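You operate a simulated robot arm through the tools that you are given. There is no shell and no other tool. Be economical: measure what you need, move in short steps, check, and stop when the job is done.

You run a simulated two-armed robot. Do the job below in one go: nothing can be reset, and whatever is moved stays where it is left.

TASK
Put the broad blue reel away in its colour bay and slip the short core over the yellow post.
Fine: the bays are in the pull-out reel shelf; push it back in; leave the other reels.

It is judged by the outcome, as a careful person would: the job done as asked, and still so three seconds after it is handed in. It fails if anything else is knocked over, pushed out of place, dropped, spilled or broken.

THE ROBOT
Two 7-joint arms with fingered hands on one trunk, on a base that drives. Base frame: it is fixed to the floor where the robot stands at the start and does not move with it; the origin is under the middle of the robot, x ahead of it, y to its left, z up. Readings come in m, degrees, newtons and seconds.
The left shoulder is at the start at [0.07, 0.166, 1.068], the right one opposite. With the tool pointing down near the work surface each hand reaches from about 0.1 to 0.6 m from the robot's upright axis, wherever it stands, measured 20 degrees to its own side. Places, roughly: reel shelf [0.8, 0, 0.6]; short core (9x9x6 cm) [1, 0.6, 0.8]; yellow post [1.3, 0.5, 0.8]. Payload 4.1 kg a hand.
Tool frame (each hand has its own): the origin (TCP) lies between the finger pads and is the grasp point; the fingertips stand 0.032 m ahead of it; z points along the fingers, y is the line along which they close. The gripper opens to 0.108 m. The gripper's body begins 0.038 m behind the TCP. The gripper is a hand of 4 fingers: y runs from the thumb to the fingers, the wrist lies at [-0.016, -0.108, -0.186] in the tool frame, and closing takes about 1.5 s.
Orientation is told as [roll, pitch, yaw] about the base's x, y, z axes, in that order, counted from this pose: with the fingers straight down and the wrist toward the robot, the tool's x, y and z point along [0, 1, 0], [1, 0, 0] and [0, 0, -1] of the base frame.

THE INTERFACE
- The arms move only by the tool send_rows. It takes "left_commands", "right_commands" or both (then of equal length, played together; a hand with none holds still); each is a list that holds one entry, the list of rows, each a list of 6 numbers: the turn, a rotation vector about the tool's x, y, z in units of 120 degrees (1.0 is 120 degrees), then the shift along the tool's x, y, z in units of 200 mm (1.0 is 200 mm). In form: [[[rx, ry, rz, x, y, z], ...]]. A call has 1 to 8 rows; each row is the pose to reach, as a shift and turn from the pose commanded when the call began, along the tool's axes at that moment. "left_gripper" and "right_gripper" are, for a hand that has rows, the gripper command, from -1 (fully open) to 1 (shut), values between in proportion, set as the call begins (left out, the last holds). A call with a number of a shift or a turn outside -1 to 1 is refused whole. Each row takes 0.2 s and may step no farther than 0.05 m and 8.6 degrees from the row before; otherwise, or with a gripper value out of range, the whole call is refused. A pose out of reach is approached as far as the arm can. The call stops where the force on the tool passes 90 N (or 10 N more than at its start, if that is more) or the arm is blocked; 0.2 s more then pass. Each finger travels about 0.045 m/s and halts on what it meets, pressing with about 32 N; the grip force reading is that of the motor and also rises with nothing between the fingers. The clock runs only during rows and for 0.2 s after the last one: add rows that repeat a pose to give the fingers time. It gives the time, the measured TCP pose, the force on the tool (base axes), the opening and the grip force at its end, in the units of the frame above (readings bear some noise), with the torque about the TCP (base axes, N m) and any sound that the robot's microphone picked up, and new pictures: "show" is both (left out), scene, wrist or none (wrist: the cameras of the hands that moved).
- Cameras (640 x 400 px; columns grow to the right, rows downward): "scene" is now at [0.1399, -0.0003, 1.3028]; the picture's right is [-0.01, -1.00, 0.00], its down [-0.51, 0.00, -0.86] and it looks along [0.86, -0.01, -0.51] (base axes); focal length 214 px, centre (320, 200). "left" rides on the left gripper at [-0.064, -0.093, -0.132] in its tool frame; the picture's right is [-0.80, -0.28, 0.53], its down [0.55, -0.71, 0.45] and it looks along [0.25, 0.65, 0.72] (tool axes); focal length 247 px, centre (320, 200). "right" rides on the right gripper at [0.064, -0.093, -0.132] in its tool frame; the picture's right is [-0.80, 0.28, -0.53], its down [-0.55, -0.71, 0.45] and it looks along [-0.25, 0.65, 0.72] (tool axes); focal length 247 px, centre (320, 200).
- raise_lower(by): slides the trunk up (or, below 0, down) by that many m; the arms and the scene camera ride with it, the base frame stays. It gives what a move gives, with no picture.
- base_move(legs): drives the robot by 1 to 6 legs, each [ahead, left, turn to the left] in m, m and degrees, along the robot's own axes; the way and the turn of a leg run together, so that a leg with both is an arc; at most 1.5 m and 180 degrees a leg. The arms and the cameras ride along, it lands a little off, and it stops where it bumps. It gives what a move gives, and a new picture of the scene camera.
- move_fingers(index, middle, ring, thumb_bend, hand): sets how far each is bent, from 0 (flat) to 1 (curled in); at 0.3 the hand is open as for a grip, at 0.7 the pads meet at the TCP. One left out holds its place. A second passes; each finger stops where it meets its share of the squeeze, and holds until it gets a number again. A gripper value or a shape takes the hand back. It gives what a move gives, with no picture; readings hold the bend of each and the force on the fingers (four entries, about 0 where the hand has none), thumb and palm.
- grasp_type(shape, hand): the hand has 4 fingers and takes this shape, open, in about a second: jaw (thumb against the fingers, like two jaws); tri (thumb and two fingers); tip (a fingertip pinch); poke (one finger out to press); point (the index stretched); flat (the hand flat); cup (the hand cupped); fist (a fist). The gripper value then closes the fingers along that shape, each until it touches; the sizes above hold for jaw. It gives what a move gives, with no picture.
- aim_head(pan, tilt): turns the head with the scene camera to pan (to the left, within 86 degrees either way) and tilt (down, from -29 to 69), counted from straight ahead of the robot. It gives what a move gives, and a new picture of the scene camera.
- pixel_to_xyz(camera, pixels): for up to 12 pixels [column, row] of the newest picture of that camera ("zoom" is the newest enlarged one), the place [x, y, z] in the base frame of the surface seen there, good to about 0.002 m. The clock stands still meanwhile.
- enlarge(camera, box): a new picture of the part [left, top, right, bottom] of that camera's present view, enlarged. The clock stands still meanwhile.
- sign_off(): hands the job in; it is judged then, once.

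Go step by step. Measure first, check grasps and placings, and put right what went wrong. The budget is 80 turns and 260 pictures, counting those below and the enlarged ones. Unless the task says otherwise, let go and move clear before handing in, and close with one line.

The tools are called as a command line: name --argument value ..., lists and objects as JSON in quotes. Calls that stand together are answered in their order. send_rows: Moves the arms, as the interface text tells. Its arguments: {"type":"object","properties":{"left_commands":{"type":"array","items":{"type":"array","items":{"type":"array","items":{"type":"number"}}}},"left_gripper":{"type":"number"},"right_commands":{"type":"array","items":{"type":"array","items":{"type":"array","items":{"type":"number"}}}},"right_gripper":{"type":"number"},"show":{"type":"string","enum":["both","scene","wrist","none"]}},"required":[]} The other tools are called the same way: raise_lower (by) slides the trunk up or down; grasp_type (shape, hand) gives the hand a shape; move_fingers (index, middle, ring, thumb_bend, hand) moves the fingers one by one; base_move (legs) drives the base; aim_head (pan, tilt) turns the head that bears the scene camera; pixel_to_xyz (camera, pixels) gives the place of the surface under pixels of a picture; enlarge (camera, box) takes an enlarged picture of a part of a camera's view; sign_off () hands the job in.

At the start:

```text
t: 0.0
left_ee_pos: [0.5329, 0.3245, 1.2499]
left_tool_rot: [0.0, 0.0, 0.0]
left_wrist_force: [0.2, 0.5, 0.9]
left_wrist_torque: [0.02, -0.01, 0.0]
left_width: 0.1076
left_gripper_force: 0.2
left_shape: jaw
left_bend: [0.3, 0.3, 0.3, 0.3]
left_finger forces: [0.0, 0.0, 0.0, 0.0, 0.1, 0.1]
right_ee_pos: [0.5418, -0.0944, 1.2236]
right_tool_rot: [0.0, 0.0, 0.0]
right_wrist_force: [0.4, 0.2, -0.4]
right_wrist_torque: [0.0, 0.0, 0.0]
right_width: 0.1078
right_gripper_force: 0.0
right_shape: jaw
right_bend: [0.3, 0.3, 0.3, 0.3]
right_finger forces: [0.0, 0.1, 0.0, 0.0, 0.0, 0.1]
trunk travel left (down, up): [-0.575, 0.365]
robot x, y, heading: [-0.0019, 0.0037, 0.0]
head pan, tilt: [-0.3, 30.6]
```

scene: 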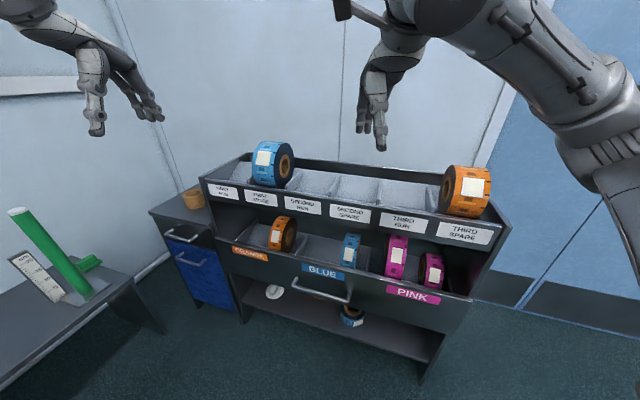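
right: 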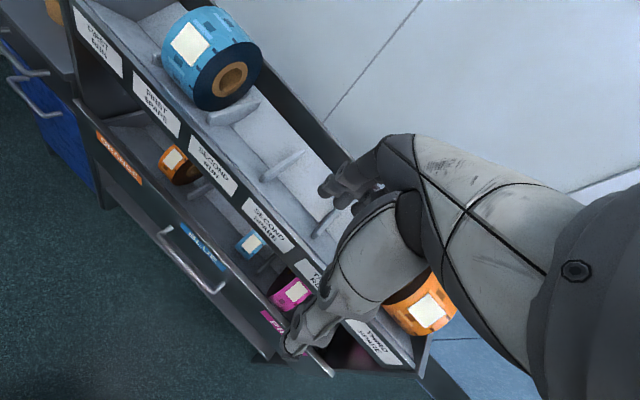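
left: 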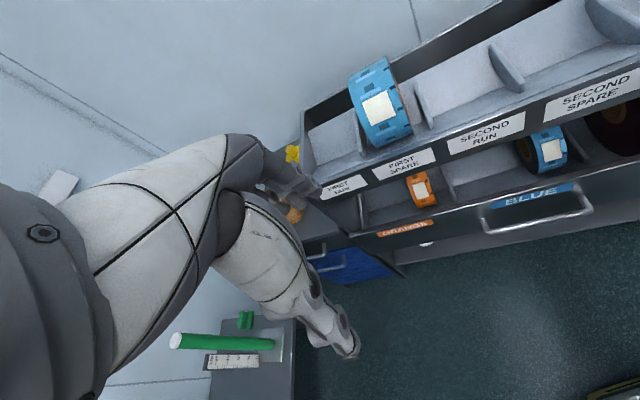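

The scene shows a big blue reel on the top rack near (272,162), the colour bays below it, and a tan core on the cabinet near (195,197). I'll enlarge these areas and measure them.

enlarge --camera "scene" --box '[190, 130, 350, 230]'

enlarge --camera "scene" --box '[220, 200, 476, 360]'

pixel_to_xyz --camera "scene" --pixels '[[264, 158], [286, 162], [272, 143], [195, 197], [193, 188], [348, 250], [323, 290], [240, 255], [465, 298], [350, 316], [320, 248], [370, 268]]'

```text
4.00 times, centred on (270, 180) of scene
```

zoom: 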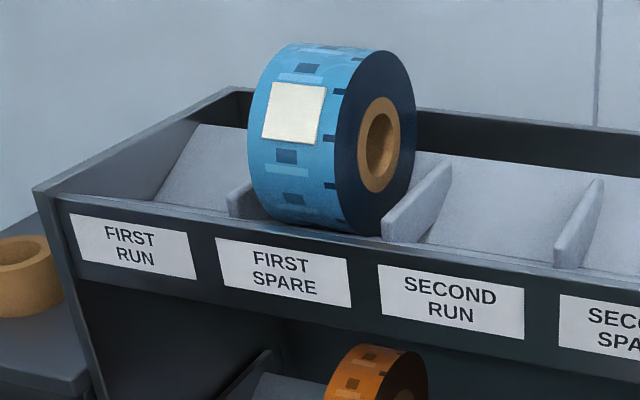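

```text
2.50 times, centred on (348, 280) of scene
```

zoom: 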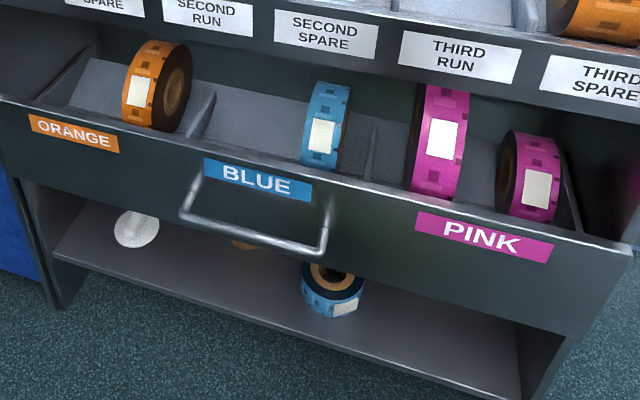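

```text
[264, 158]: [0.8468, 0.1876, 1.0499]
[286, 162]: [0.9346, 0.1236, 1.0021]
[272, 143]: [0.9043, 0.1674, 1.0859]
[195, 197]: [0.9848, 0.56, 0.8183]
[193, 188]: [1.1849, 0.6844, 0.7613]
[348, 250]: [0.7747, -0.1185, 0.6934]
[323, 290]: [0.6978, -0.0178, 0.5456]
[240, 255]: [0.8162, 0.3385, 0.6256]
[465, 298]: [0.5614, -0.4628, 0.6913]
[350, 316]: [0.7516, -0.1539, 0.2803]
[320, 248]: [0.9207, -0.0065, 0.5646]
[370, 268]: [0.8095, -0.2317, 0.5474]
```

The drawer holds small orange, blue and pink reels, and another blue reel lies on the bottom shelf at zoom (332,290). I'll measure the geometry and check which blue reel is the broad one.

pixel_to_xyz --camera "zoom" --pixels '[[10, 98], [70, 122], [200, 160], [320, 190], [420, 212], [560, 238], [630, 252], [200, 120], [365, 160], [540, 65], [260, 128], [330, 290]]'

pixel_to_xyz --camera "zoom" --pixels '[[322, 95], [302, 150], [320, 168], [346, 130], [60, 85], [465, 150], [325, 40], [210, 15], [180, 215], [325, 245], [333, 270], [250, 243]]'

enlarge --camera "scene" --box '[250, 130, 330, 180]'

```text
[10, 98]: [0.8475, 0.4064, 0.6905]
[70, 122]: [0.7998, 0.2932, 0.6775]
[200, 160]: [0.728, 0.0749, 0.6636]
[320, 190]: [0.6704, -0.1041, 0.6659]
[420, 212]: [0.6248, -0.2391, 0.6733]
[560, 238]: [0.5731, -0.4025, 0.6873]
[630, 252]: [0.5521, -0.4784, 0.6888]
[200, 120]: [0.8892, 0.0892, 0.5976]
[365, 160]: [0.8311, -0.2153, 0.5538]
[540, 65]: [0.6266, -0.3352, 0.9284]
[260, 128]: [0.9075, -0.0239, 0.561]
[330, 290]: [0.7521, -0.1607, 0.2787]
```

```text
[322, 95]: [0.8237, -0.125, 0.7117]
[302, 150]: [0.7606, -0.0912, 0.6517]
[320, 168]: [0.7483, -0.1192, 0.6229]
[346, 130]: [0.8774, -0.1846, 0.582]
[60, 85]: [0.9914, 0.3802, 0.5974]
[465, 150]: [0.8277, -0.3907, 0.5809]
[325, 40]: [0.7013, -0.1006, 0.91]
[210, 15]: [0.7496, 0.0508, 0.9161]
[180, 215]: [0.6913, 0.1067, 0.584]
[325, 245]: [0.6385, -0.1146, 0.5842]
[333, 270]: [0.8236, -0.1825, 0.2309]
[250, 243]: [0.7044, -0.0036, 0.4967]
```

```text
8.00 times, centred on (290, 155) of scene
```

zoom: 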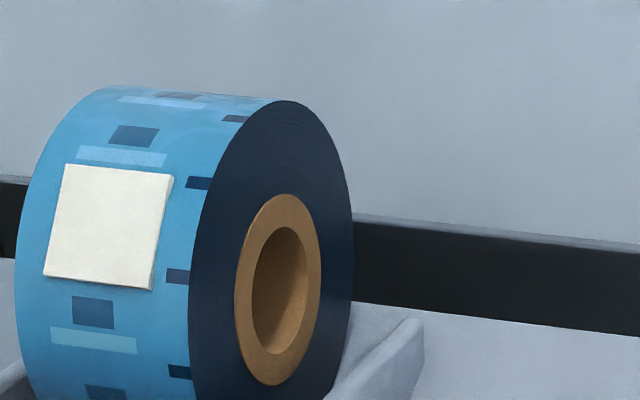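

pixel_to_xyz --camera "zoom" --pixels '[[30, 250], [195, 250], [270, 105], [110, 95], [345, 250], [270, 385], [280, 200], [200, 390], [110, 240], [400, 350], [450, 340], [500, 250]]'

raise_lower --by -0.4

aim_head --pan 0 --tilt 30

```text
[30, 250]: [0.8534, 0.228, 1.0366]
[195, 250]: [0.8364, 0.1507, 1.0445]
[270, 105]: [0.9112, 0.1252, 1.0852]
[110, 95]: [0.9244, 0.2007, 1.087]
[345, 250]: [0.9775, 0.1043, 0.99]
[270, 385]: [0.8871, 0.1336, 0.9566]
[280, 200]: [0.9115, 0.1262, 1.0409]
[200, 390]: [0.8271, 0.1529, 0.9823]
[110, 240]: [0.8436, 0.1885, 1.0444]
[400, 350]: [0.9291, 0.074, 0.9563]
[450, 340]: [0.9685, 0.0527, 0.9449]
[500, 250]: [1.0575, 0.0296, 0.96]
```

```text
t: 3.8
left_ee_pos: [0.5318, 0.3246, 0.8507]
left_tool_rot: [0.0, 0.0, 0.0]
left_wrist_force: [0.1, 0.2, 0.3]
left_wrist_torque: [-0.05, -0.02, -0.01]
left_width: 0.1077
left_gripper_force: 0.1
left_shape: jaw
left_bend: [0.3, 0.3, 0.3, 0.3]
left_finger forces: [0.0, 0.1, 0.0, 0.1, 0.0, 0.0]
right_ee_pos: [0.542, -0.0935, 0.8245]
right_tool_rot: [0.0, 0.1, 0.0]
right_wrist_force: [0.3, 0.9, -0.3]
right_wrist_torque: [0.02, -0.01, -0.03]
right_width: 0.1076
right_gripper_force: 0.2
right_shape: jaw
right_bend: [0.3, 0.3, 0.3, 0.3]
right_finger forces: [0.0, 0.1, 0.1, 0.0, 0.0, 0.0]
trunk travel left (down, up): [-0.175, 0.765]
robot x, y, heading: [-0.0009, -0.0045, 0.1]
head pan, tilt: [-0.3, 30.6]
```

```text
t: 4.4
left_ee_pos: [0.5325, 0.3248, 0.8505]
left_tool_rot: [-0.1, 0.1, 0.0]
left_wrist_force: [0.0, -0.4, -0.3]
left_wrist_torque: [-0.02, 0.04, 0.01]
left_width: 0.1074
left_gripper_force: 0.0
left_shape: jaw
left_bend: [0.3, 0.3, 0.3, 0.3]
left_finger forces: [0.0, 0.0, 0.0, 0.0, 0.0, 0.1]
right_ee_pos: [0.5428, -0.0931, 0.8245]
right_tool_rot: [0.0, 0.0, 0.0]
right_wrist_force: [0.4, -0.1, -0.2]
right_wrist_torque: [0.01, 0.01, 0.02]
right_width: 0.1074
right_gripper_force: 0.1
right_shape: jaw
right_bend: [0.3, 0.3, 0.3, 0.3]
right_finger forces: [0.0, 0.0, 0.0, 0.1, 0.0, 0.0]
trunk travel left (down, up): [-0.175, 0.765]
robot x, y, heading: [-0.0014, -0.0025, 0.0]
head pan, tilt: [0.0, 30.0]
```

scene: 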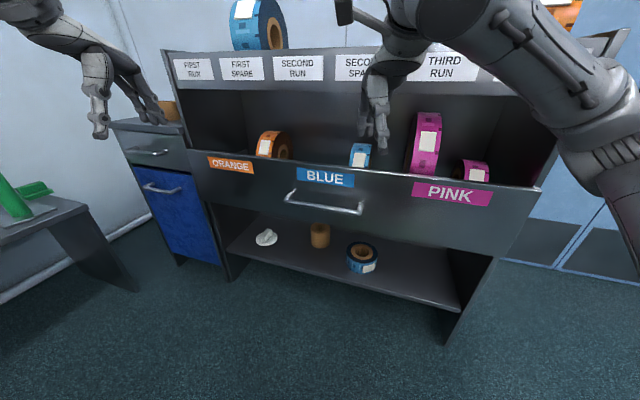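

enlarge --camera "scene" --box '[240, 215, 400, 315]'

pixel_to_xyz --camera "zoom" --pixels '[[430, 185], [550, 190], [490, 170], [490, 140], [430, 130], [555, 135], [530, 218], [440, 210], [285, 50], [355, 50], [320, 40], [320, 125]]'

enlarge --camera "scene" --box '[400, 80, 640, 230]'

enlarge --camera "scene" --box '[100, 40, 260, 140]'

```text
4.00 times, centred on (320, 265) of scene
```

zoom: 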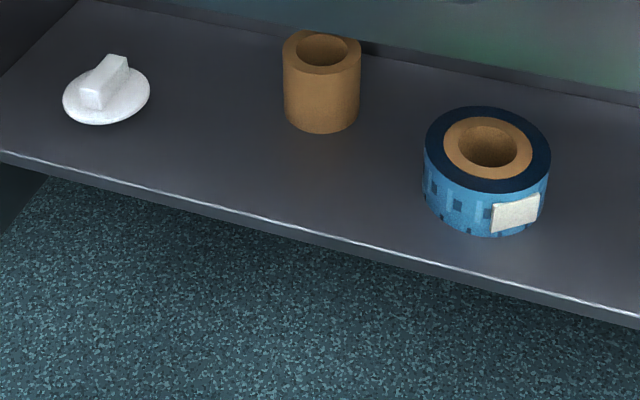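

```text
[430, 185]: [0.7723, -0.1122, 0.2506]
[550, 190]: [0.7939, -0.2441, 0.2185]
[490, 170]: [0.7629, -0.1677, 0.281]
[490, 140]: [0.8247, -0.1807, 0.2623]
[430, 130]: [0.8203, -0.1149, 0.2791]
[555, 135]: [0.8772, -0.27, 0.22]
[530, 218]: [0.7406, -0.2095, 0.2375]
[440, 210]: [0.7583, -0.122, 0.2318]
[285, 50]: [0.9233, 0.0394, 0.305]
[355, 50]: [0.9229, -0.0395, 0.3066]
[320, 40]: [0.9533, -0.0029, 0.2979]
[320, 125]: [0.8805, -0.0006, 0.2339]
```

```text
2.67 times, centred on (520, 155) of scene
```

zoom: 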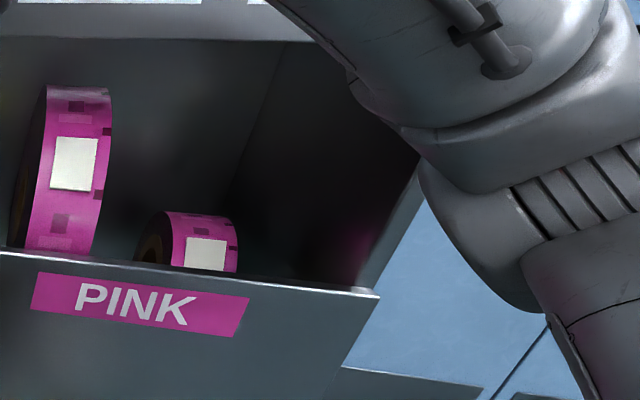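

```text
4.00 times, centred on (180, 90) of scene
```

zoom: 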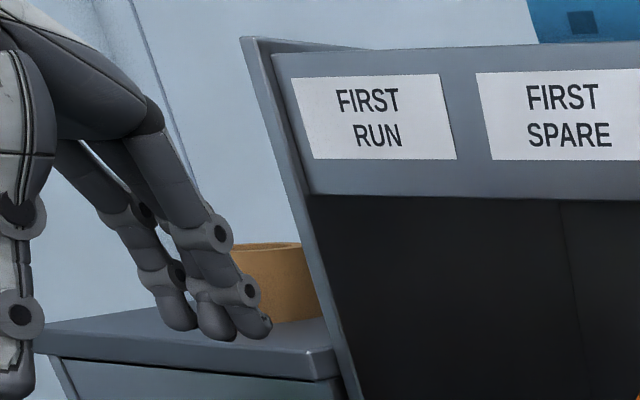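

pixel_to_xyz --camera "scene" --pixels '[[172, 90], [200, 190], [240, 62], [330, 82], [440, 190], [350, 265], [450, 310], [500, 255], [530, 195], [240, 120], [330, 110], [300, 165]]'

pixel_to_xyz --camera "scene" --pixels '[[427, 115], [427, 170], [415, 115], [437, 115], [470, 165], [270, 133], [280, 160], [360, 146], [352, 160], [400, 150], [480, 150], [510, 155]]'

```text
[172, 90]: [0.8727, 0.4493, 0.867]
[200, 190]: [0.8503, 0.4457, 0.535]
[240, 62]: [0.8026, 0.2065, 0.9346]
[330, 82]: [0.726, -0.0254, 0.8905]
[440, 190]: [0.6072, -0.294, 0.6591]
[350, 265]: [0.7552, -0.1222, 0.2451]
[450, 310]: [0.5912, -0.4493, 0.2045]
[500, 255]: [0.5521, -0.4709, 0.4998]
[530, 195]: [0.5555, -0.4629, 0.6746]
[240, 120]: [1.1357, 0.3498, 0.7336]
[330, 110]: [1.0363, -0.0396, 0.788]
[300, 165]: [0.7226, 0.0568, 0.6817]
```

```text
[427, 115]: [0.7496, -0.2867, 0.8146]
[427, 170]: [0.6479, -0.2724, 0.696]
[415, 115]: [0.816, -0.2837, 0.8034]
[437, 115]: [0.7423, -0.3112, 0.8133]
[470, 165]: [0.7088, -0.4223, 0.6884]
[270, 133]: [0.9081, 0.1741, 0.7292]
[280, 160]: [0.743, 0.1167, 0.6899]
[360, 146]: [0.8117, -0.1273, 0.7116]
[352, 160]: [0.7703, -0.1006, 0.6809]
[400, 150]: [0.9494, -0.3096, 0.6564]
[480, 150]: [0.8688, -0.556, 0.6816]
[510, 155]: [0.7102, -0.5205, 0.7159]
```

The broad blue reel is the top one: about 8 cm wide and 17 cm across, while the one on the bottom shelf is about 6 cm wide. The rack faces about -18.5° to my x. I'll raise the trunk again, square up to the rack and move in within reach of the reel.

raise_lower --by 0.4

base_move --legs '[[0, 0, -18.5], [0.15, 0.24, 0]]'

aim_head --pan 25 --tilt 35

```text
t: 8.3
left_ee_pos: [0.5329, 0.3241, 1.2512]
left_tool_rot: [-0.1, 0.0, -0.1]
left_wrist_force: [0.6, 0.2, -0.4]
left_wrist_torque: [-0.02, 0.0, -0.02]
left_width: 0.1074
left_gripper_force: 0.2
left_shape: jaw
left_bend: [0.3, 0.3, 0.3, 0.3]
left_finger forces: [0.0, 0.0, 0.0, 0.0, 0.0, 0.0]
right_ee_pos: [0.5407, -0.0934, 1.2225]
right_tool_rot: [0.1, 0.0, 0.0]
right_wrist_force: [0.0, -0.5, 0.5]
right_wrist_torque: [0.01, 0.0, -0.03]
right_width: 0.1077
right_gripper_force: 0.1
right_shape: jaw
right_bend: [0.3, 0.3, 0.3, 0.3]
right_finger forces: [0.1, 0.0, 0.0, 0.1, 0.0, 0.0]
trunk travel left (down, up): [-0.575, 0.365]
robot x, y, heading: [-0.0032, -0.0013, -0.1]
head pan, tilt: [0.0, 30.0]
```

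```text
t: 11.3
left_ee_pos: [0.8271, 0.3253, 1.2496]
left_tool_rot: [0.0, 0.0, -18.5]
left_wrist_force: [0.1, 0.5, -0.2]
left_wrist_torque: [-0.02, 0.0, 0.0]
left_width: 0.1076
left_gripper_force: 0.1
left_shape: jaw
left_bend: [0.3, 0.3, 0.3, 0.3]
left_finger forces: [0.1, 0.0, 0.0, 0.0, 0.1, 0.1]
right_ee_pos: [0.7022, -0.0762, 1.2236]
right_tool_rot: [0.0, 0.0, -18.4]
right_wrist_force: [0.8, 0.3, 0.9]
right_wrist_torque: [-0.02, -0.01, 0.0]
right_width: 0.1077
right_gripper_force: 0.1
right_shape: jaw
right_bend: [0.3, 0.3, 0.3, 0.3]
right_finger forces: [0.1, 0.0, 0.1, 0.0, 0.0, 0.0]
trunk travel left (down, up): [-0.575, 0.365]
robot x, y, heading: [0.2206, 0.185, -18.4]
head pan, tilt: [0.0, 30.0]
```

scene: 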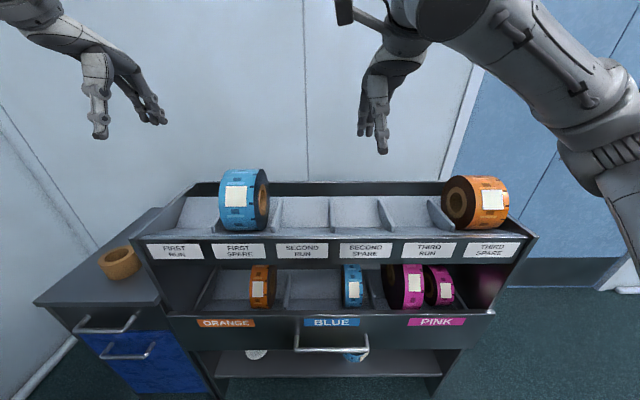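

```text
t: 12.2
left_ee_pos: [0.8275, 0.3243, 1.2501]
left_tool_rot: [-0.1, 0.0, -18.5]
left_wrist_force: [-0.2, 0.0, 0.7]
left_wrist_torque: [0.02, -0.01, 0.03]
left_width: 0.1076
left_gripper_force: 0.1
left_shape: jaw
left_bend: [0.3, 0.3, 0.3, 0.3]
left_finger forces: [0.1, 0.0, 0.0, 0.0, 0.0, 0.1]
right_ee_pos: [0.7023, -0.0749, 1.2247]
right_tool_rot: [0.0, -0.2, -18.4]
right_wrist_force: [0.3, 0.2, -0.8]
right_wrist_torque: [0.02, -0.03, 0.02]
right_width: 0.1076
right_gripper_force: 0.0
right_shape: jaw
right_bend: [0.3, 0.3, 0.3, 0.3]
right_finger forces: [0.0, 0.0, 0.1, 0.0, 0.0, 0.0]
trunk travel left (down, up): [-0.575, 0.365]
robot x, y, heading: [0.2176, 0.1813, -18.5]
head pan, tilt: [25.0, 35.0]
```

scene: 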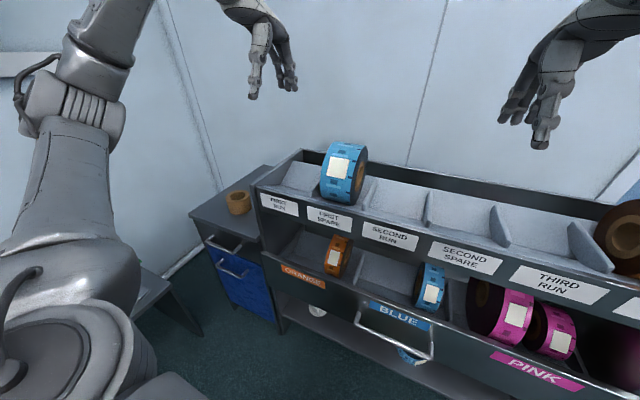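

Now square to the rack. I'll measure the reel precisely in an enlarged view.

enlarge --camera "scene" --box '[300, 125, 396, 185]'

enlarge --camera "left" --box '[0, 0, 640, 400]'

```text
6.67 times, centred on (348, 155) of scene
```

zoom: 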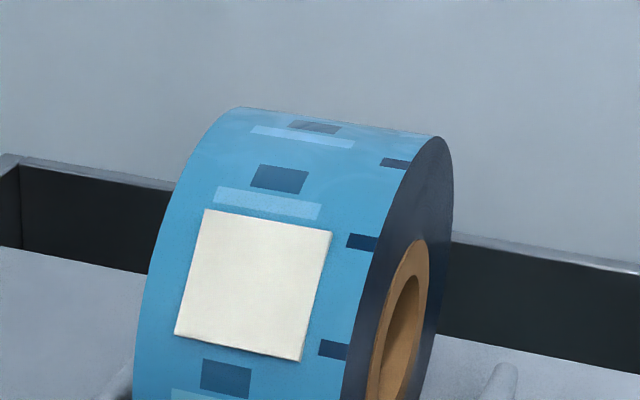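

```text
1.00 times, centred on (320, 200) of left (not enlarged: the box is as wide or as high as the picture)
```

zoom: 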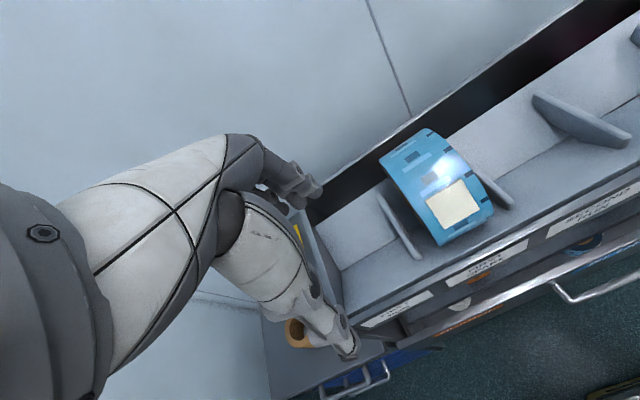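

pixel_to_xyz --camera "left" --pixels '[[382, 160], [436, 132], [400, 175], [460, 155], [415, 205], [485, 190], [430, 160], [438, 240], [490, 215], [450, 205], [400, 230], [495, 185]]'

pixel_to_xyz --camera "scene" --pixels '[[327, 150], [354, 158], [333, 143], [362, 149], [320, 180], [352, 190], [365, 165], [360, 182], [320, 195], [345, 200], [355, 170], [375, 190]]'

```text
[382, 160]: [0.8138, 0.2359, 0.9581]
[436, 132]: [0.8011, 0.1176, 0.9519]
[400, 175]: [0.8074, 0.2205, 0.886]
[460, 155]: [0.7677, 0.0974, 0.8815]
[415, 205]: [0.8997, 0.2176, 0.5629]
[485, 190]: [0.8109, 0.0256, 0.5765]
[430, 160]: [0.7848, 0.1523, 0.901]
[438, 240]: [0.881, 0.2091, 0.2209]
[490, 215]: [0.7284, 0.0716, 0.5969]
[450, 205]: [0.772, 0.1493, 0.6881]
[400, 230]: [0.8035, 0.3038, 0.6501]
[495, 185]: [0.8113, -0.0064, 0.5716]
```

```text
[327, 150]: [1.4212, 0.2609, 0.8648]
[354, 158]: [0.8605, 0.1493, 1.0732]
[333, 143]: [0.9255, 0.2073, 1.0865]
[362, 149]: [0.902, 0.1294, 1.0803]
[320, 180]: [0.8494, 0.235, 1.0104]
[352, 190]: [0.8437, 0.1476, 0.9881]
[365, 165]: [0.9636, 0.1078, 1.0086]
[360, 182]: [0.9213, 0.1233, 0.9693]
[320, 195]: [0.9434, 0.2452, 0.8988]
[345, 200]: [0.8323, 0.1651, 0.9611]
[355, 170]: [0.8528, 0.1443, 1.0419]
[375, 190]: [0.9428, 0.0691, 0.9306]
```

The reel spans v≈0.409–0.491 along the rack and its top is at z 1.087. I'll move 10 cm nearer, then turn the left hand so it closes along the rack and bring it over the reel.

base_move --legs '[[0.09, 0, 0]]'

send_rows --left_commands '[[[0, 0, 0.068, -0.06, 0, 0], [0, 0, 0.136, -0.12, 0, 0], [0, 0, 0.204, -0.18, 0.02, 0], [0, 0, 0.272, -0.24, 0.05, 0], [0, 0, 0.34, -0.3, 0.08, 0], [0, 0, 0.408, -0.36, 0.11, 0], [0, 0, 0.476, -0.42, 0.14, 0], [0, 0, 0.544, -0.5, 0.17, 0]]]' --left_gripper -1 --show "none"

send_rows --left_commands '[[[0, 0, 0.068, 0, 0, 0], [0, 0, 0.136, 0, 0, 0], [0, 0, 0.206, 0, 0, 0], [0, 0, 0.206, 0, 0, 0]]]' --show "both"

```text
t: 13.3
left_ee_pos: [0.9114, 0.2975, 1.2494]
left_tool_rot: [-0.1, 0.0, -18.4]
left_wrist_force: [-1.0, -0.2, 0.0]
left_wrist_torque: [0.0, 0.03, 0.0]
left_width: 0.1079
left_gripper_force: 0.1
left_shape: jaw
left_bend: [0.3, 0.3, 0.3, 0.3]
left_finger forces: [0.0, 0.0, 0.0, 0.1, 0.0, 0.0]
right_ee_pos: [0.7884, -0.103, 1.2236]
right_tool_rot: [0.0, 0.1, -18.4]
right_wrist_force: [0.2, 0.0, -0.5]
right_wrist_torque: [0.0, 0.03, -0.02]
right_width: 0.1076
right_gripper_force: 0.1
right_shape: jaw
right_bend: [0.3, 0.3, 0.3, 0.3]
right_finger forces: [0.0, 0.0, 0.1, 0.0, 0.0, 0.0]
trunk travel left (down, up): [-0.575, 0.365]
robot x, y, heading: [0.3037, 0.155, -18.5]
head pan, tilt: [25.0, 35.0]
```

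scene: 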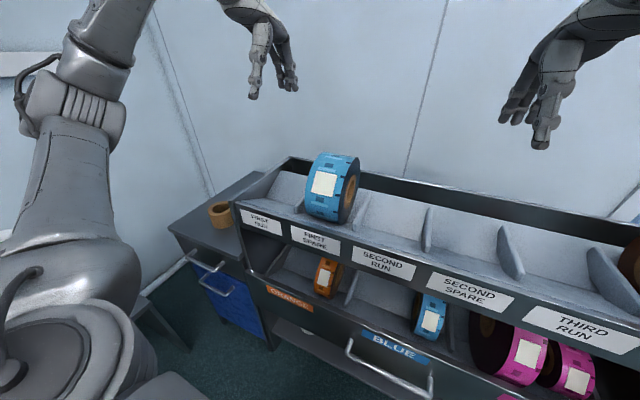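

```text
t: 15.1
left_ee_pos: [0.7801, 0.1638, 1.2362]
left_tool_rot: [-0.4, 0.0, -82.8]
left_wrist_force: [-1.0, -1.6, -0.3]
left_wrist_torque: [0.08, -0.03, 0.01]
left_width: 0.1075
left_gripper_force: 0.0
left_shape: jaw
left_bend: [0.3, 0.3, 0.3, 0.3]
left_finger forces: [0.0, 0.0, 0.0, 0.0, 0.0, 0.0]
left hand out of reach, approached as far as the arm can: row 5, 6, 7, 8
right_ee_pos: [0.7861, -0.1062, 1.224]
right_tool_rot: [0.2, 0.1, -18.5]
right_wrist_force: [-0.3, -0.8, -0.1]
right_wrist_torque: [0.09, -0.04, -0.01]
right_width: 0.1078
right_gripper_force: 0.0
right_shape: jaw
right_bend: [0.3, 0.3, 0.3, 0.3]
right_finger forces: [0.1, 0.0, 0.0, 0.0, 0.1, 0.0]
trunk travel left (down, up): [-0.575, 0.365]
robot x, y, heading: [0.3013, 0.1573, -18.2]
head pan, tilt: [25.0, 35.0]
```

```text
t: 16.1
left_ee_pos: [0.6825, 0.162, 1.2298]
left_tool_rot: [-0.1, 0.0, -108.4]
left_wrist_force: [0.2, -0.6, 0.3]
left_wrist_torque: [0.03, -0.01, -0.01]
left_width: 0.1079
left_gripper_force: 0.0
left_shape: jaw
left_bend: [0.3, 0.3, 0.3, 0.3]
left_finger forces: [0.1, 0.0, 0.1, 0.1, 0.0, 0.0]
left hand out of reach, approached as far as the arm can: row 1, 2, 3, 4
right_ee_pos: [0.7878, -0.1024, 1.2254]
right_tool_rot: [0.0, 0.0, -18.2]
right_wrist_force: [0.7, 0.7, 1.4]
right_wrist_torque: [-0.05, 0.0, -0.01]
right_width: 0.1077
right_gripper_force: 0.0
right_shape: jaw
right_bend: [0.3, 0.3, 0.3, 0.3]
right_finger forces: [0.1, 0.1, 0.0, 0.1, 0.1, 0.1]
trunk travel left (down, up): [-0.575, 0.365]
robot x, y, heading: [0.3028, 0.1575, -18.4]
head pan, tilt: [25.0, 35.0]
```

scene: 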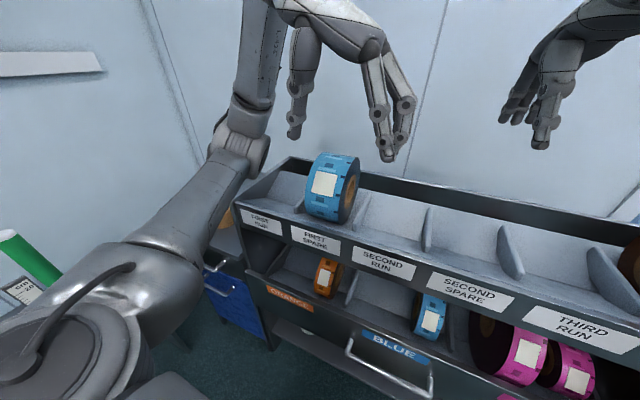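
left: 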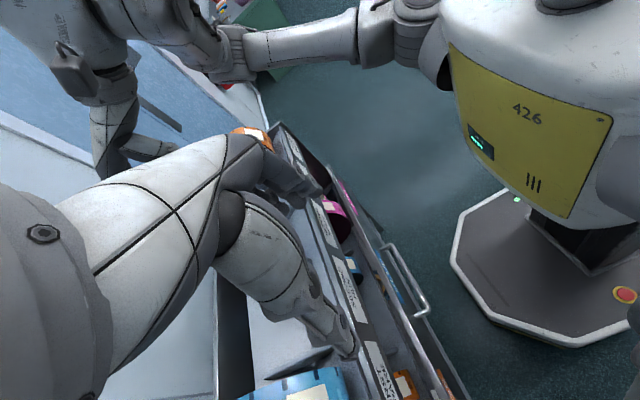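

The hand was clipped short of the reel, at u 0.60, because the arm ran out of reach that high. I'll raise the trunk so the wrist is nearer shoulder height and try again.

raise_lower --by 0.22

send_rows --left_commands '[[[0, 0, 0, 0.0, -0.07, 0.17], [0, 0, 0, 0.1, -0.14, 0.34], [0, 0, 0, 0.2, -0.21, 0.51], [0, 0, 0, 0.3, -0.28, 0.68], [0, 0, 0, 0.45, -0.35, 0.8], [0, 0, 0, 0.6, -0.4, 0.92], [0, 0, 0, 0.75, -0.4, 1.0]]]' --show "both"

```text
t: 18.4
left_ee_pos: [0.6837, 0.1598, 1.4506]
left_tool_rot: [0.0, 0.0, -108.5]
left_wrist_force: [-0.3, 0.1, -0.8]
left_wrist_torque: [0.0, 0.02, 0.03]
left_width: 0.1077
left_gripper_force: 0.0
left_shape: jaw
left_bend: [0.3, 0.3, 0.3, 0.3]
left_finger forces: [0.1, 0.1, 0.0, 0.0, 0.0, 0.0]
right_ee_pos: [0.7877, -0.1031, 1.4434]
right_tool_rot: [-0.1, 0.0, -18.5]
right_wrist_force: [-0.6, 1.1, -0.5]
right_wrist_torque: [0.01, -0.02, 0.01]
right_width: 0.1077
right_gripper_force: 0.0
right_shape: jaw
right_bend: [0.3, 0.3, 0.3, 0.3]
right_finger forces: [0.0, 0.0, 0.0, 0.0, 0.0, 0.0]
trunk travel left (down, up): [-0.795, 0.145]
robot x, y, heading: [0.3027, 0.1557, -18.2]
head pan, tilt: [25.0, 35.0]
```

```text
t: 20.0
left_ee_pos: [0.6703, 0.1718, 1.3117]
left_tool_rot: [-0.1, 0.0, -108.2]
left_wrist_force: [0.2, 0.1, 0.3]
left_wrist_torque: [0.02, -0.02, 0.0]
left_width: 0.1079
left_gripper_force: 0.1
left_shape: jaw
left_bend: [0.3, 0.3, 0.3, 0.3]
left_finger forces: [0.0, 0.1, 0.0, 0.1, 0.0, 0.0]
left hand out of reach, approached as far as the arm can: row 2, 3, 4, 5, 6, 7
right_ee_pos: [0.7874, -0.1033, 1.443]
right_tool_rot: [0.0, 0.1, -18.3]
right_wrist_force: [-0.5, -0.1, 0.8]
right_wrist_torque: [0.0, 0.01, 0.02]
right_width: 0.1076
right_gripper_force: 0.1
right_shape: jaw
right_bend: [0.3, 0.3, 0.3, 0.3]
right_finger forces: [0.0, 0.1, 0.1, 0.1, 0.0, 0.1]
trunk travel left (down, up): [-0.795, 0.145]
robot x, y, heading: [0.3046, 0.159, -18.1]
head pan, tilt: [25.0, 35.0]
```

scene: 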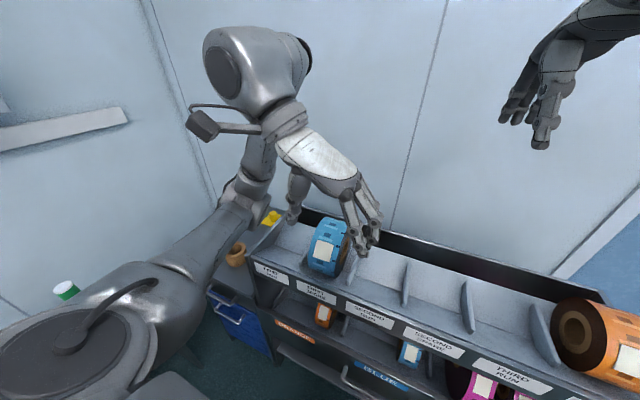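
left: 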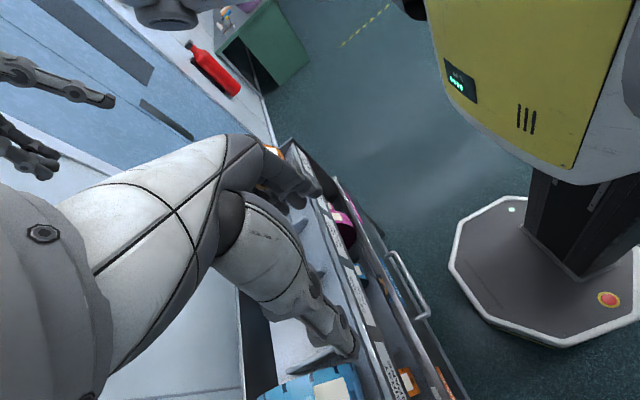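

With the wrist to the left, this arm can't reach that far out. The right arm should manage if I turn the base about 40° left, because its forearm then lines up with the rack. First I'll put the left hand back to neutral.

send_rows --left_commands '[[[0, 0, -0.07, -0.05, 0, -0.12], [0, 0, -0.14, -0.1, 0, -0.24], [0, 0, -0.21, -0.15, -0.08, -0.36], [0, 0, -0.28, -0.15, -0.16, -0.42], [0, 0, -0.35, -0.15, -0.24, -0.48], [0, 0, -0.42, -0.15, -0.34, -0.54], [0, 0, -0.49, -0.15, -0.44, -0.6], [0, 0, -0.56, -0.15, -0.54, -0.6]]]' --show "none"

send_rows --left_commands '[[[0, 0, -0.065, 0, 0, 0], [0, 0, -0.13, 0, 0, 0], [0, 0, -0.19, 0, 0, 0]]]' --show "none"

base_move --legs '[[0.02, -0.03, 0], [0, 0, 40]]'

aim_head --pan -25 --tilt 40

```text
t: 21.8
left_ee_pos: [0.676, 0.2907, 1.4268]
left_tool_rot: [-0.2, -0.1, -41.0]
left_wrist_force: [-0.8, 0.4, -0.3]
left_wrist_torque: [0.0, 0.0, -0.03]
left_width: 0.1079
left_gripper_force: 0.1
left_shape: jaw
left_bend: [0.3, 0.3, 0.3, 0.3]
left_finger forces: [0.0, 0.0, 0.0, 0.0, 0.0, 0.0]
right_ee_pos: [0.7861, -0.1007, 1.4443]
right_tool_rot: [0.0, 0.0, -18.4]
right_wrist_force: [0.2, 0.3, -0.1]
right_wrist_torque: [-0.01, 0.01, -0.01]
right_width: 0.1077
right_gripper_force: 0.0
right_shape: jaw
right_bend: [0.3, 0.3, 0.3, 0.3]
right_finger forces: [0.0, 0.1, 0.0, 0.0, 0.0, 0.0]
trunk travel left (down, up): [-0.795, 0.145]
robot x, y, heading: [0.3042, 0.1565, -18.4]
head pan, tilt: [25.0, 35.0]
```

```text
t: 22.6
left_ee_pos: [0.6753, 0.2884, 1.426]
left_tool_rot: [0.0, 0.1, -18.1]
left_wrist_force: [0.3, -0.5, -0.2]
left_wrist_torque: [-0.02, -0.02, -0.03]
left_width: 0.1078
left_gripper_force: 0.0
left_shape: jaw
left_bend: [0.3, 0.3, 0.3, 0.3]
left_finger forces: [0.0, 0.0, 0.0, 0.0, 0.0, 0.0]
right_ee_pos: [0.7881, -0.1029, 1.4433]
right_tool_rot: [0.0, 0.1, -18.4]
right_wrist_force: [0.2, -0.4, -0.4]
right_wrist_torque: [0.02, 0.0, 0.0]
right_width: 0.1078
right_gripper_force: 0.1
right_shape: jaw
right_bend: [0.3, 0.3, 0.3, 0.3]
right_finger forces: [0.1, 0.1, 0.0, 0.1, 0.1, 0.1]
trunk travel left (down, up): [-0.795, 0.145]
robot x, y, heading: [0.3026, 0.1565, -18.5]
head pan, tilt: [25.0, 35.0]
```

```text
t: 25.3
left_ee_pos: [0.5194, 0.4596, 1.4263]
left_tool_rot: [0.0, 0.1, 20.8]
left_wrist_force: [0.2, -0.6, -0.3]
left_wrist_torque: [0.02, 0.01, -0.05]
left_width: 0.1077
left_gripper_force: 0.1
left_shape: jaw
left_bend: [0.3, 0.3, 0.3, 0.3]
left_finger forces: [0.1, 0.1, 0.0, 0.1, 0.0, 0.0]
right_ee_pos: [0.8528, 0.226, 1.4442]
right_tool_rot: [0.0, 0.0, 20.7]
right_wrist_force: [-1.4, 0.6, 1.1]
right_wrist_torque: [0.0, 0.02, -0.04]
right_width: 0.1076
right_gripper_force: 0.0
right_shape: jaw
right_bend: [0.3, 0.3, 0.3, 0.3]
right_finger forces: [0.0, 0.0, 0.0, 0.1, 0.0, 0.1]
trunk travel left (down, up): [-0.795, 0.145]
robot x, y, heading: [0.3119, 0.123, 20.9]
head pan, tilt: [25.0, 35.0]
```

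scene: 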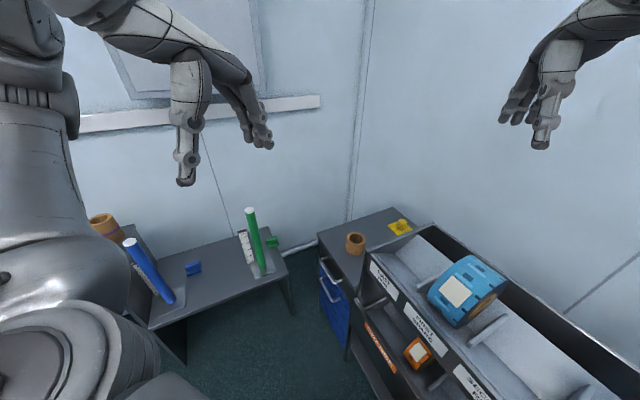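

```text
t: 26.5
left_ee_pos: [0.5186, 0.4602, 1.4266]
left_tool_rot: [0.0, 0.1, 20.8]
left_wrist_force: [-0.5, 1.0, -0.1]
left_wrist_torque: [-0.01, -0.01, -0.01]
left_width: 0.1078
left_gripper_force: 0.0
left_shape: jaw
left_bend: [0.3, 0.3, 0.3, 0.3]
left_finger forces: [0.0, 0.0, 0.0, 0.1, 0.0, 0.1]
right_ee_pos: [0.854, 0.2264, 1.4443]
right_tool_rot: [0.0, -0.1, 20.8]
right_wrist_force: [-0.5, -0.3, 0.4]
right_wrist_torque: [0.02, -0.04, -0.02]
right_width: 0.1077
right_gripper_force: 0.1
right_shape: jaw
right_bend: [0.3, 0.3, 0.3, 0.3]
right_finger forces: [0.1, 0.0, 0.1, 0.0, 0.1, 0.1]
trunk travel left (down, up): [-0.795, 0.145]
robot x, y, heading: [0.3147, 0.1224, 21.0]
head pan, tilt: [-25.0, 40.0]
```

scene: 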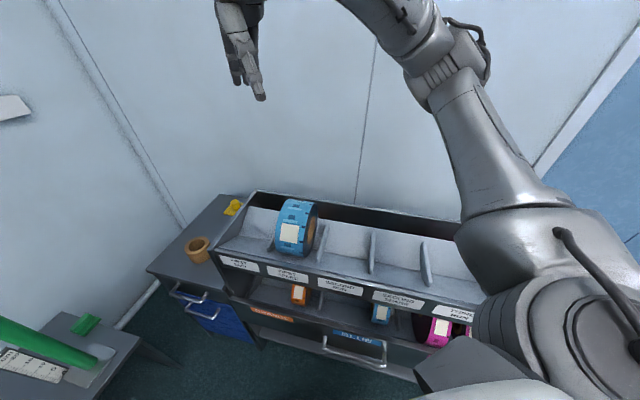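

Now I'll turn the right hand to yaw 71.5° and bring it above the reel.

send_rows --right_commands '[[[0, 0, -0.053, -0.05, 0.02, 0], [0, 0, -0.106, -0.1, 0.05, 0.12], [0, 0, -0.159, -0.15, 0.08, 0.28], [0, 0, -0.212, -0.2, 0.1, 0.44], [0, 0, -0.265, -0.25, 0.13, 0.6], [0, 0, -0.318, -0.3, 0.16, 0.76], [0, 0, -0.371, -0.35, 0.18, 0.9], [0, 0, -0.4225, -0.389, 0.193, 1.0]]]' --right_gripper -1 --show "both"

```text
t: 28.3
left_ee_pos: [0.5189, 0.4593, 1.4267]
left_tool_rot: [-0.2, 0.1, 20.9]
left_wrist_force: [0.0, -0.6, -0.3]
left_wrist_torque: [-0.01, 0.02, -0.02]
left_width: 0.1079
left_gripper_force: 0.0
left_shape: jaw
left_bend: [0.3, 0.3, 0.3, 0.3]
left_finger forces: [0.0, 0.1, 0.0, 0.1, 0.0, 0.0]
right_ee_pos: [0.9153, 0.1688, 1.2438]
right_tool_rot: [0.0, 0.0, 71.7]
right_wrist_force: [0.2, -0.3, 0.5]
right_wrist_torque: [0.03, 0.0, -0.02]
right_width: 0.1076
right_gripper_force: 0.1
right_shape: jaw
right_bend: [0.3, 0.3, 0.3, 0.3]
right_finger forces: [0.0, 0.0, 0.0, 0.0, 0.1, 0.0]
trunk travel left (down, up): [-0.795, 0.145]
robot x, y, heading: [0.3099, 0.1226, 20.8]
head pan, tilt: [-25.0, 40.0]
```

scene: 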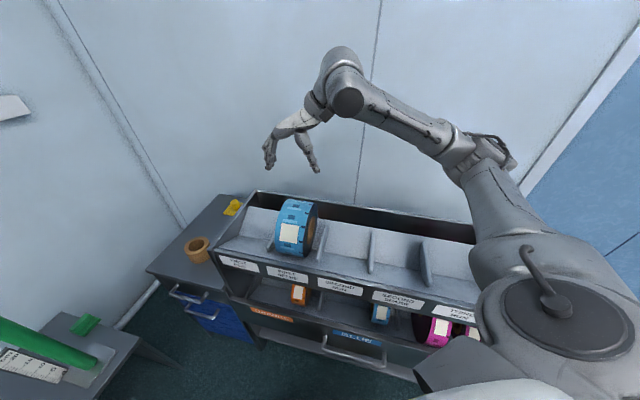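
right: 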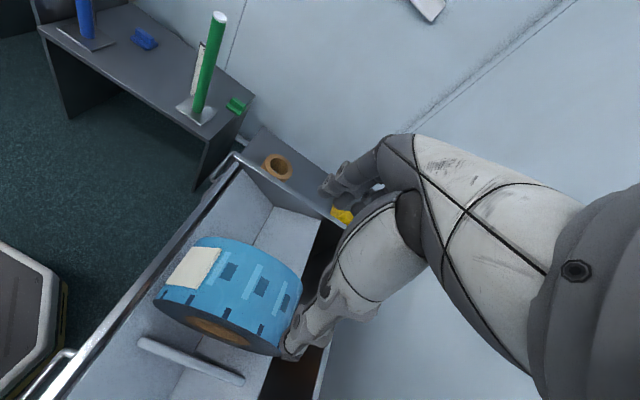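

The hand got there. I'll re-measure the reel from the wrist camera before going down.

pixel_to_xyz --camera "right" --pixels '[[205, 240], [165, 292], [280, 345], [298, 285], [250, 255], [230, 300], [255, 280], [210, 330], [175, 350], [300, 300]]'

enlarge --camera "right" --box '[140, 200, 380, 350]'

```text
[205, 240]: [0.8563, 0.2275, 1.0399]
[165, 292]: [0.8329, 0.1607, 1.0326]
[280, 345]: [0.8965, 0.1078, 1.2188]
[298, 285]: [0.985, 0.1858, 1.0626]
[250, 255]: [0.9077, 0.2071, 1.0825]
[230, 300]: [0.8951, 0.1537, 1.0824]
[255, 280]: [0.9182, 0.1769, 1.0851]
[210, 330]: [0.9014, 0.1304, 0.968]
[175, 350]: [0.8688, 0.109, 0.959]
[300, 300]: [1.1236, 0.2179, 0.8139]
```

```text
2.67 times, centred on (260, 275) of right
```

zoom: 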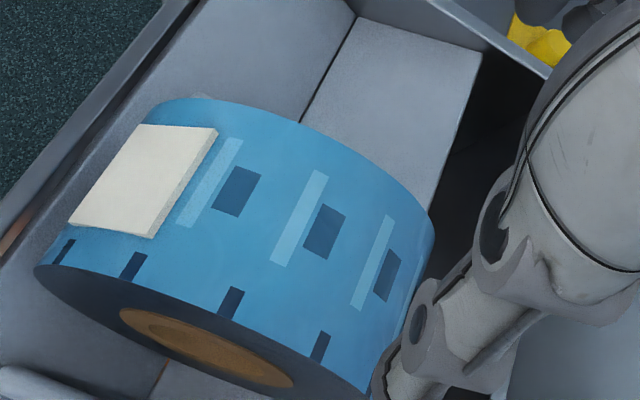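

The reel centre is confirmed at v≈0.450 and u≈0.815. I'll descend to TCP z 1.058 and close.

send_rows --right_commands '[[[0, 0, 0, 0, 0, 0.2], [0, 0, 0, 0, 0, 0.4], [0, 0, 0, 0, 0, 0.55], [0, 0, 0, 0, 0, 0.68], [0, 0, 0, 0, 0, 0.8], [0, 0, 0, 0, 0, 0.87], [0, 0, 0, 0, 0, 0.93]]]' --show "wrist"

send_rows --right_commands '[[[0, 0, 0, 0, 0, 0], [0, 0, 0, 0, 0, 0], [0, 0, 0, 0, 0, 0], [0, 0, 0, 0, 0, 0], [0, 0, 0, 0, 0, 0], [0, 0, 0, 0, 0, 0], [0, 0, 0, 0, 0, 0], [0, 0, 0, 0, 0, 0]]]' --right_gripper 1 --show "both"

```text
t: 29.9
left_ee_pos: [0.5158, 0.4594, 1.4288]
left_tool_rot: [-0.2, -0.1, 20.9]
left_wrist_force: [-0.3, 0.0, 0.1]
left_wrist_torque: [-0.03, 0.0, 0.04]
left_width: 0.108
left_gripper_force: 0.1
left_shape: jaw
left_bend: [0.3, 0.3, 0.3, 0.3]
left_finger forces: [0.0, 0.0, 0.0, 0.0, 0.0, 0.1]
right_ee_pos: [0.9145, 0.1702, 1.0636]
right_tool_rot: [-0.3, -0.4, 71.4]
right_wrist_force: [4.6, 3.1, 28.2]
right_wrist_torque: [0.42, 0.13, -0.16]
right_width: 0.1076
right_gripper_force: 0.0
right_shape: jaw
right_bend: [0.26, 0.3, 0.3, 0.29]
right_finger forces: [17.4, 0.1, 0.0, 0.1, 9.1, 0.1]
trunk travel left (down, up): [-0.795, 0.145]
robot x, y, heading: [0.3159, 0.1238, 20.7]
head pan, tilt: [-25.0, 40.0]
```

right: 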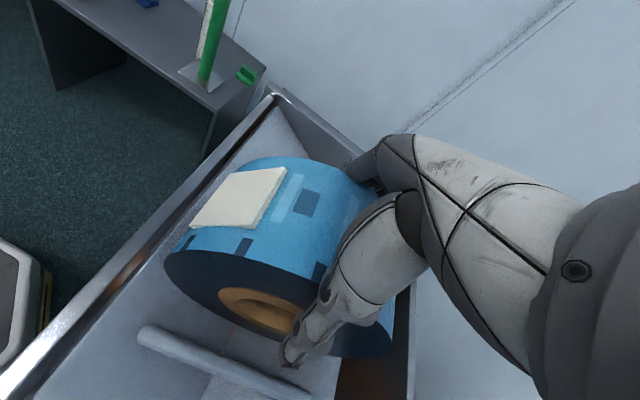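

```text
t: 31.7
left_ee_pos: [0.5154, 0.4601, 1.4272]
left_tool_rot: [-0.1, -0.1, 20.8]
left_wrist_force: [0.4, -0.6, 0.2]
left_wrist_torque: [-0.03, 0.0, -0.02]
left_width: 0.1078
left_gripper_force: 0.1
left_shape: jaw
left_bend: [0.3, 0.3, 0.3, 0.3]
left_finger forces: [0.0, 0.0, 0.0, 0.0, 0.0, 0.1]
right_ee_pos: [0.9143, 0.1682, 1.0602]
right_tool_rot: [-0.3, -0.2, 71.4]
right_wrist_force: [6.5, 3.4, 33.4]
right_wrist_torque: [1.75, -0.32, -0.05]
right_width: 0.0799
right_gripper_force: 31.7
right_shape: jaw
right_bend: [0.24, 0.36, 0.33, 0.57]
right_finger forces: [38.5, 14.9, 4.5, 0.0, 40.3, 0.1]
trunk travel left (down, up): [-0.795, 0.145]
robot x, y, heading: [0.3122, 0.1247, 21.0]
head pan, tilt: [-25.0, 40.0]
```

scene: 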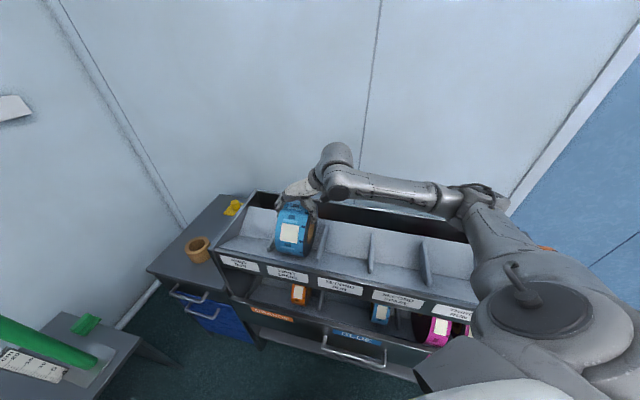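
right: 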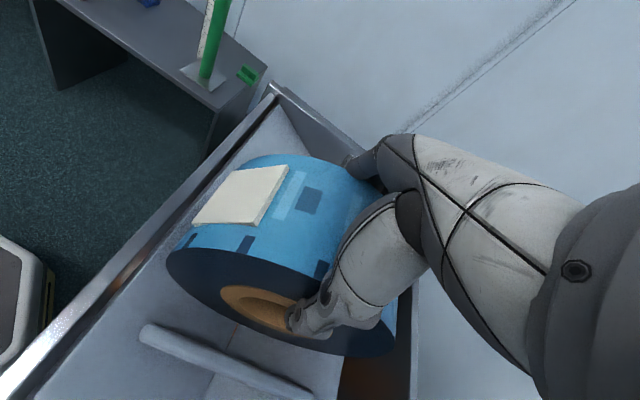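

The grip closed on 0.080 m with about 40 N on the thumb and 38 N on the index finger. I'll lift slowly and check.

send_rows --right_commands '[[[0, 0, 0, 0, 0, -0.05], [0, 0, 0, 0, 0, -0.1], [0, 0, 0, 0, 0, -0.2], [0, 0, 0, 0, 0, -0.3], [0, 0, 0, 0, 0, -0.3]]]' --show "both"

```text
t: 32.9
left_ee_pos: [0.5195, 0.4596, 1.4266]
left_tool_rot: [0.0, 0.1, 20.8]
left_wrist_force: [-0.3, -1.0, 0.1]
left_wrist_torque: [-0.02, 0.01, -0.02]
left_width: 0.1077
left_gripper_force: 0.1
left_shape: jaw
left_bend: [0.3, 0.3, 0.3, 0.3]
left_finger forces: [0.1, 0.0, 0.0, 0.0, 0.0, 0.1]
right_ee_pos: [0.9178, 0.1675, 1.1176]
right_tool_rot: [0.1, 0.0, 71.4]
right_wrist_force: [0.4, 0.4, -4.5]
right_wrist_torque: [-0.01, -0.02, 0.01]
right_width: 0.079
right_gripper_force: 32.2
right_shape: jaw
right_bend: [0.26, 0.38, 0.34, 0.56]
right_finger forces: [26.5, 13.7, 3.8, 0.1, 41.5, 0.0]
trunk travel left (down, up): [-0.795, 0.145]
robot x, y, heading: [0.3142, 0.1207, 20.9]
head pan, tilt: [-25.0, 40.0]
```

scene: 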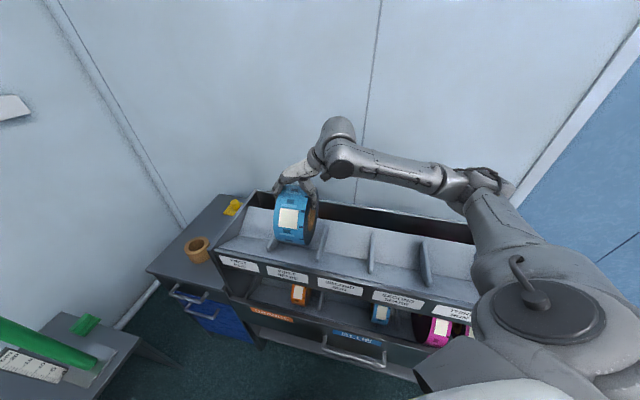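
right: 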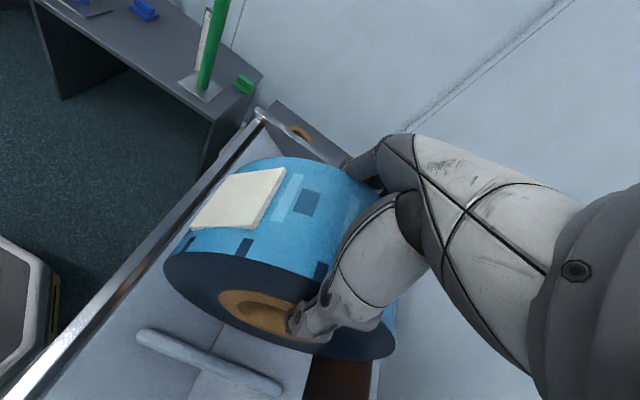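

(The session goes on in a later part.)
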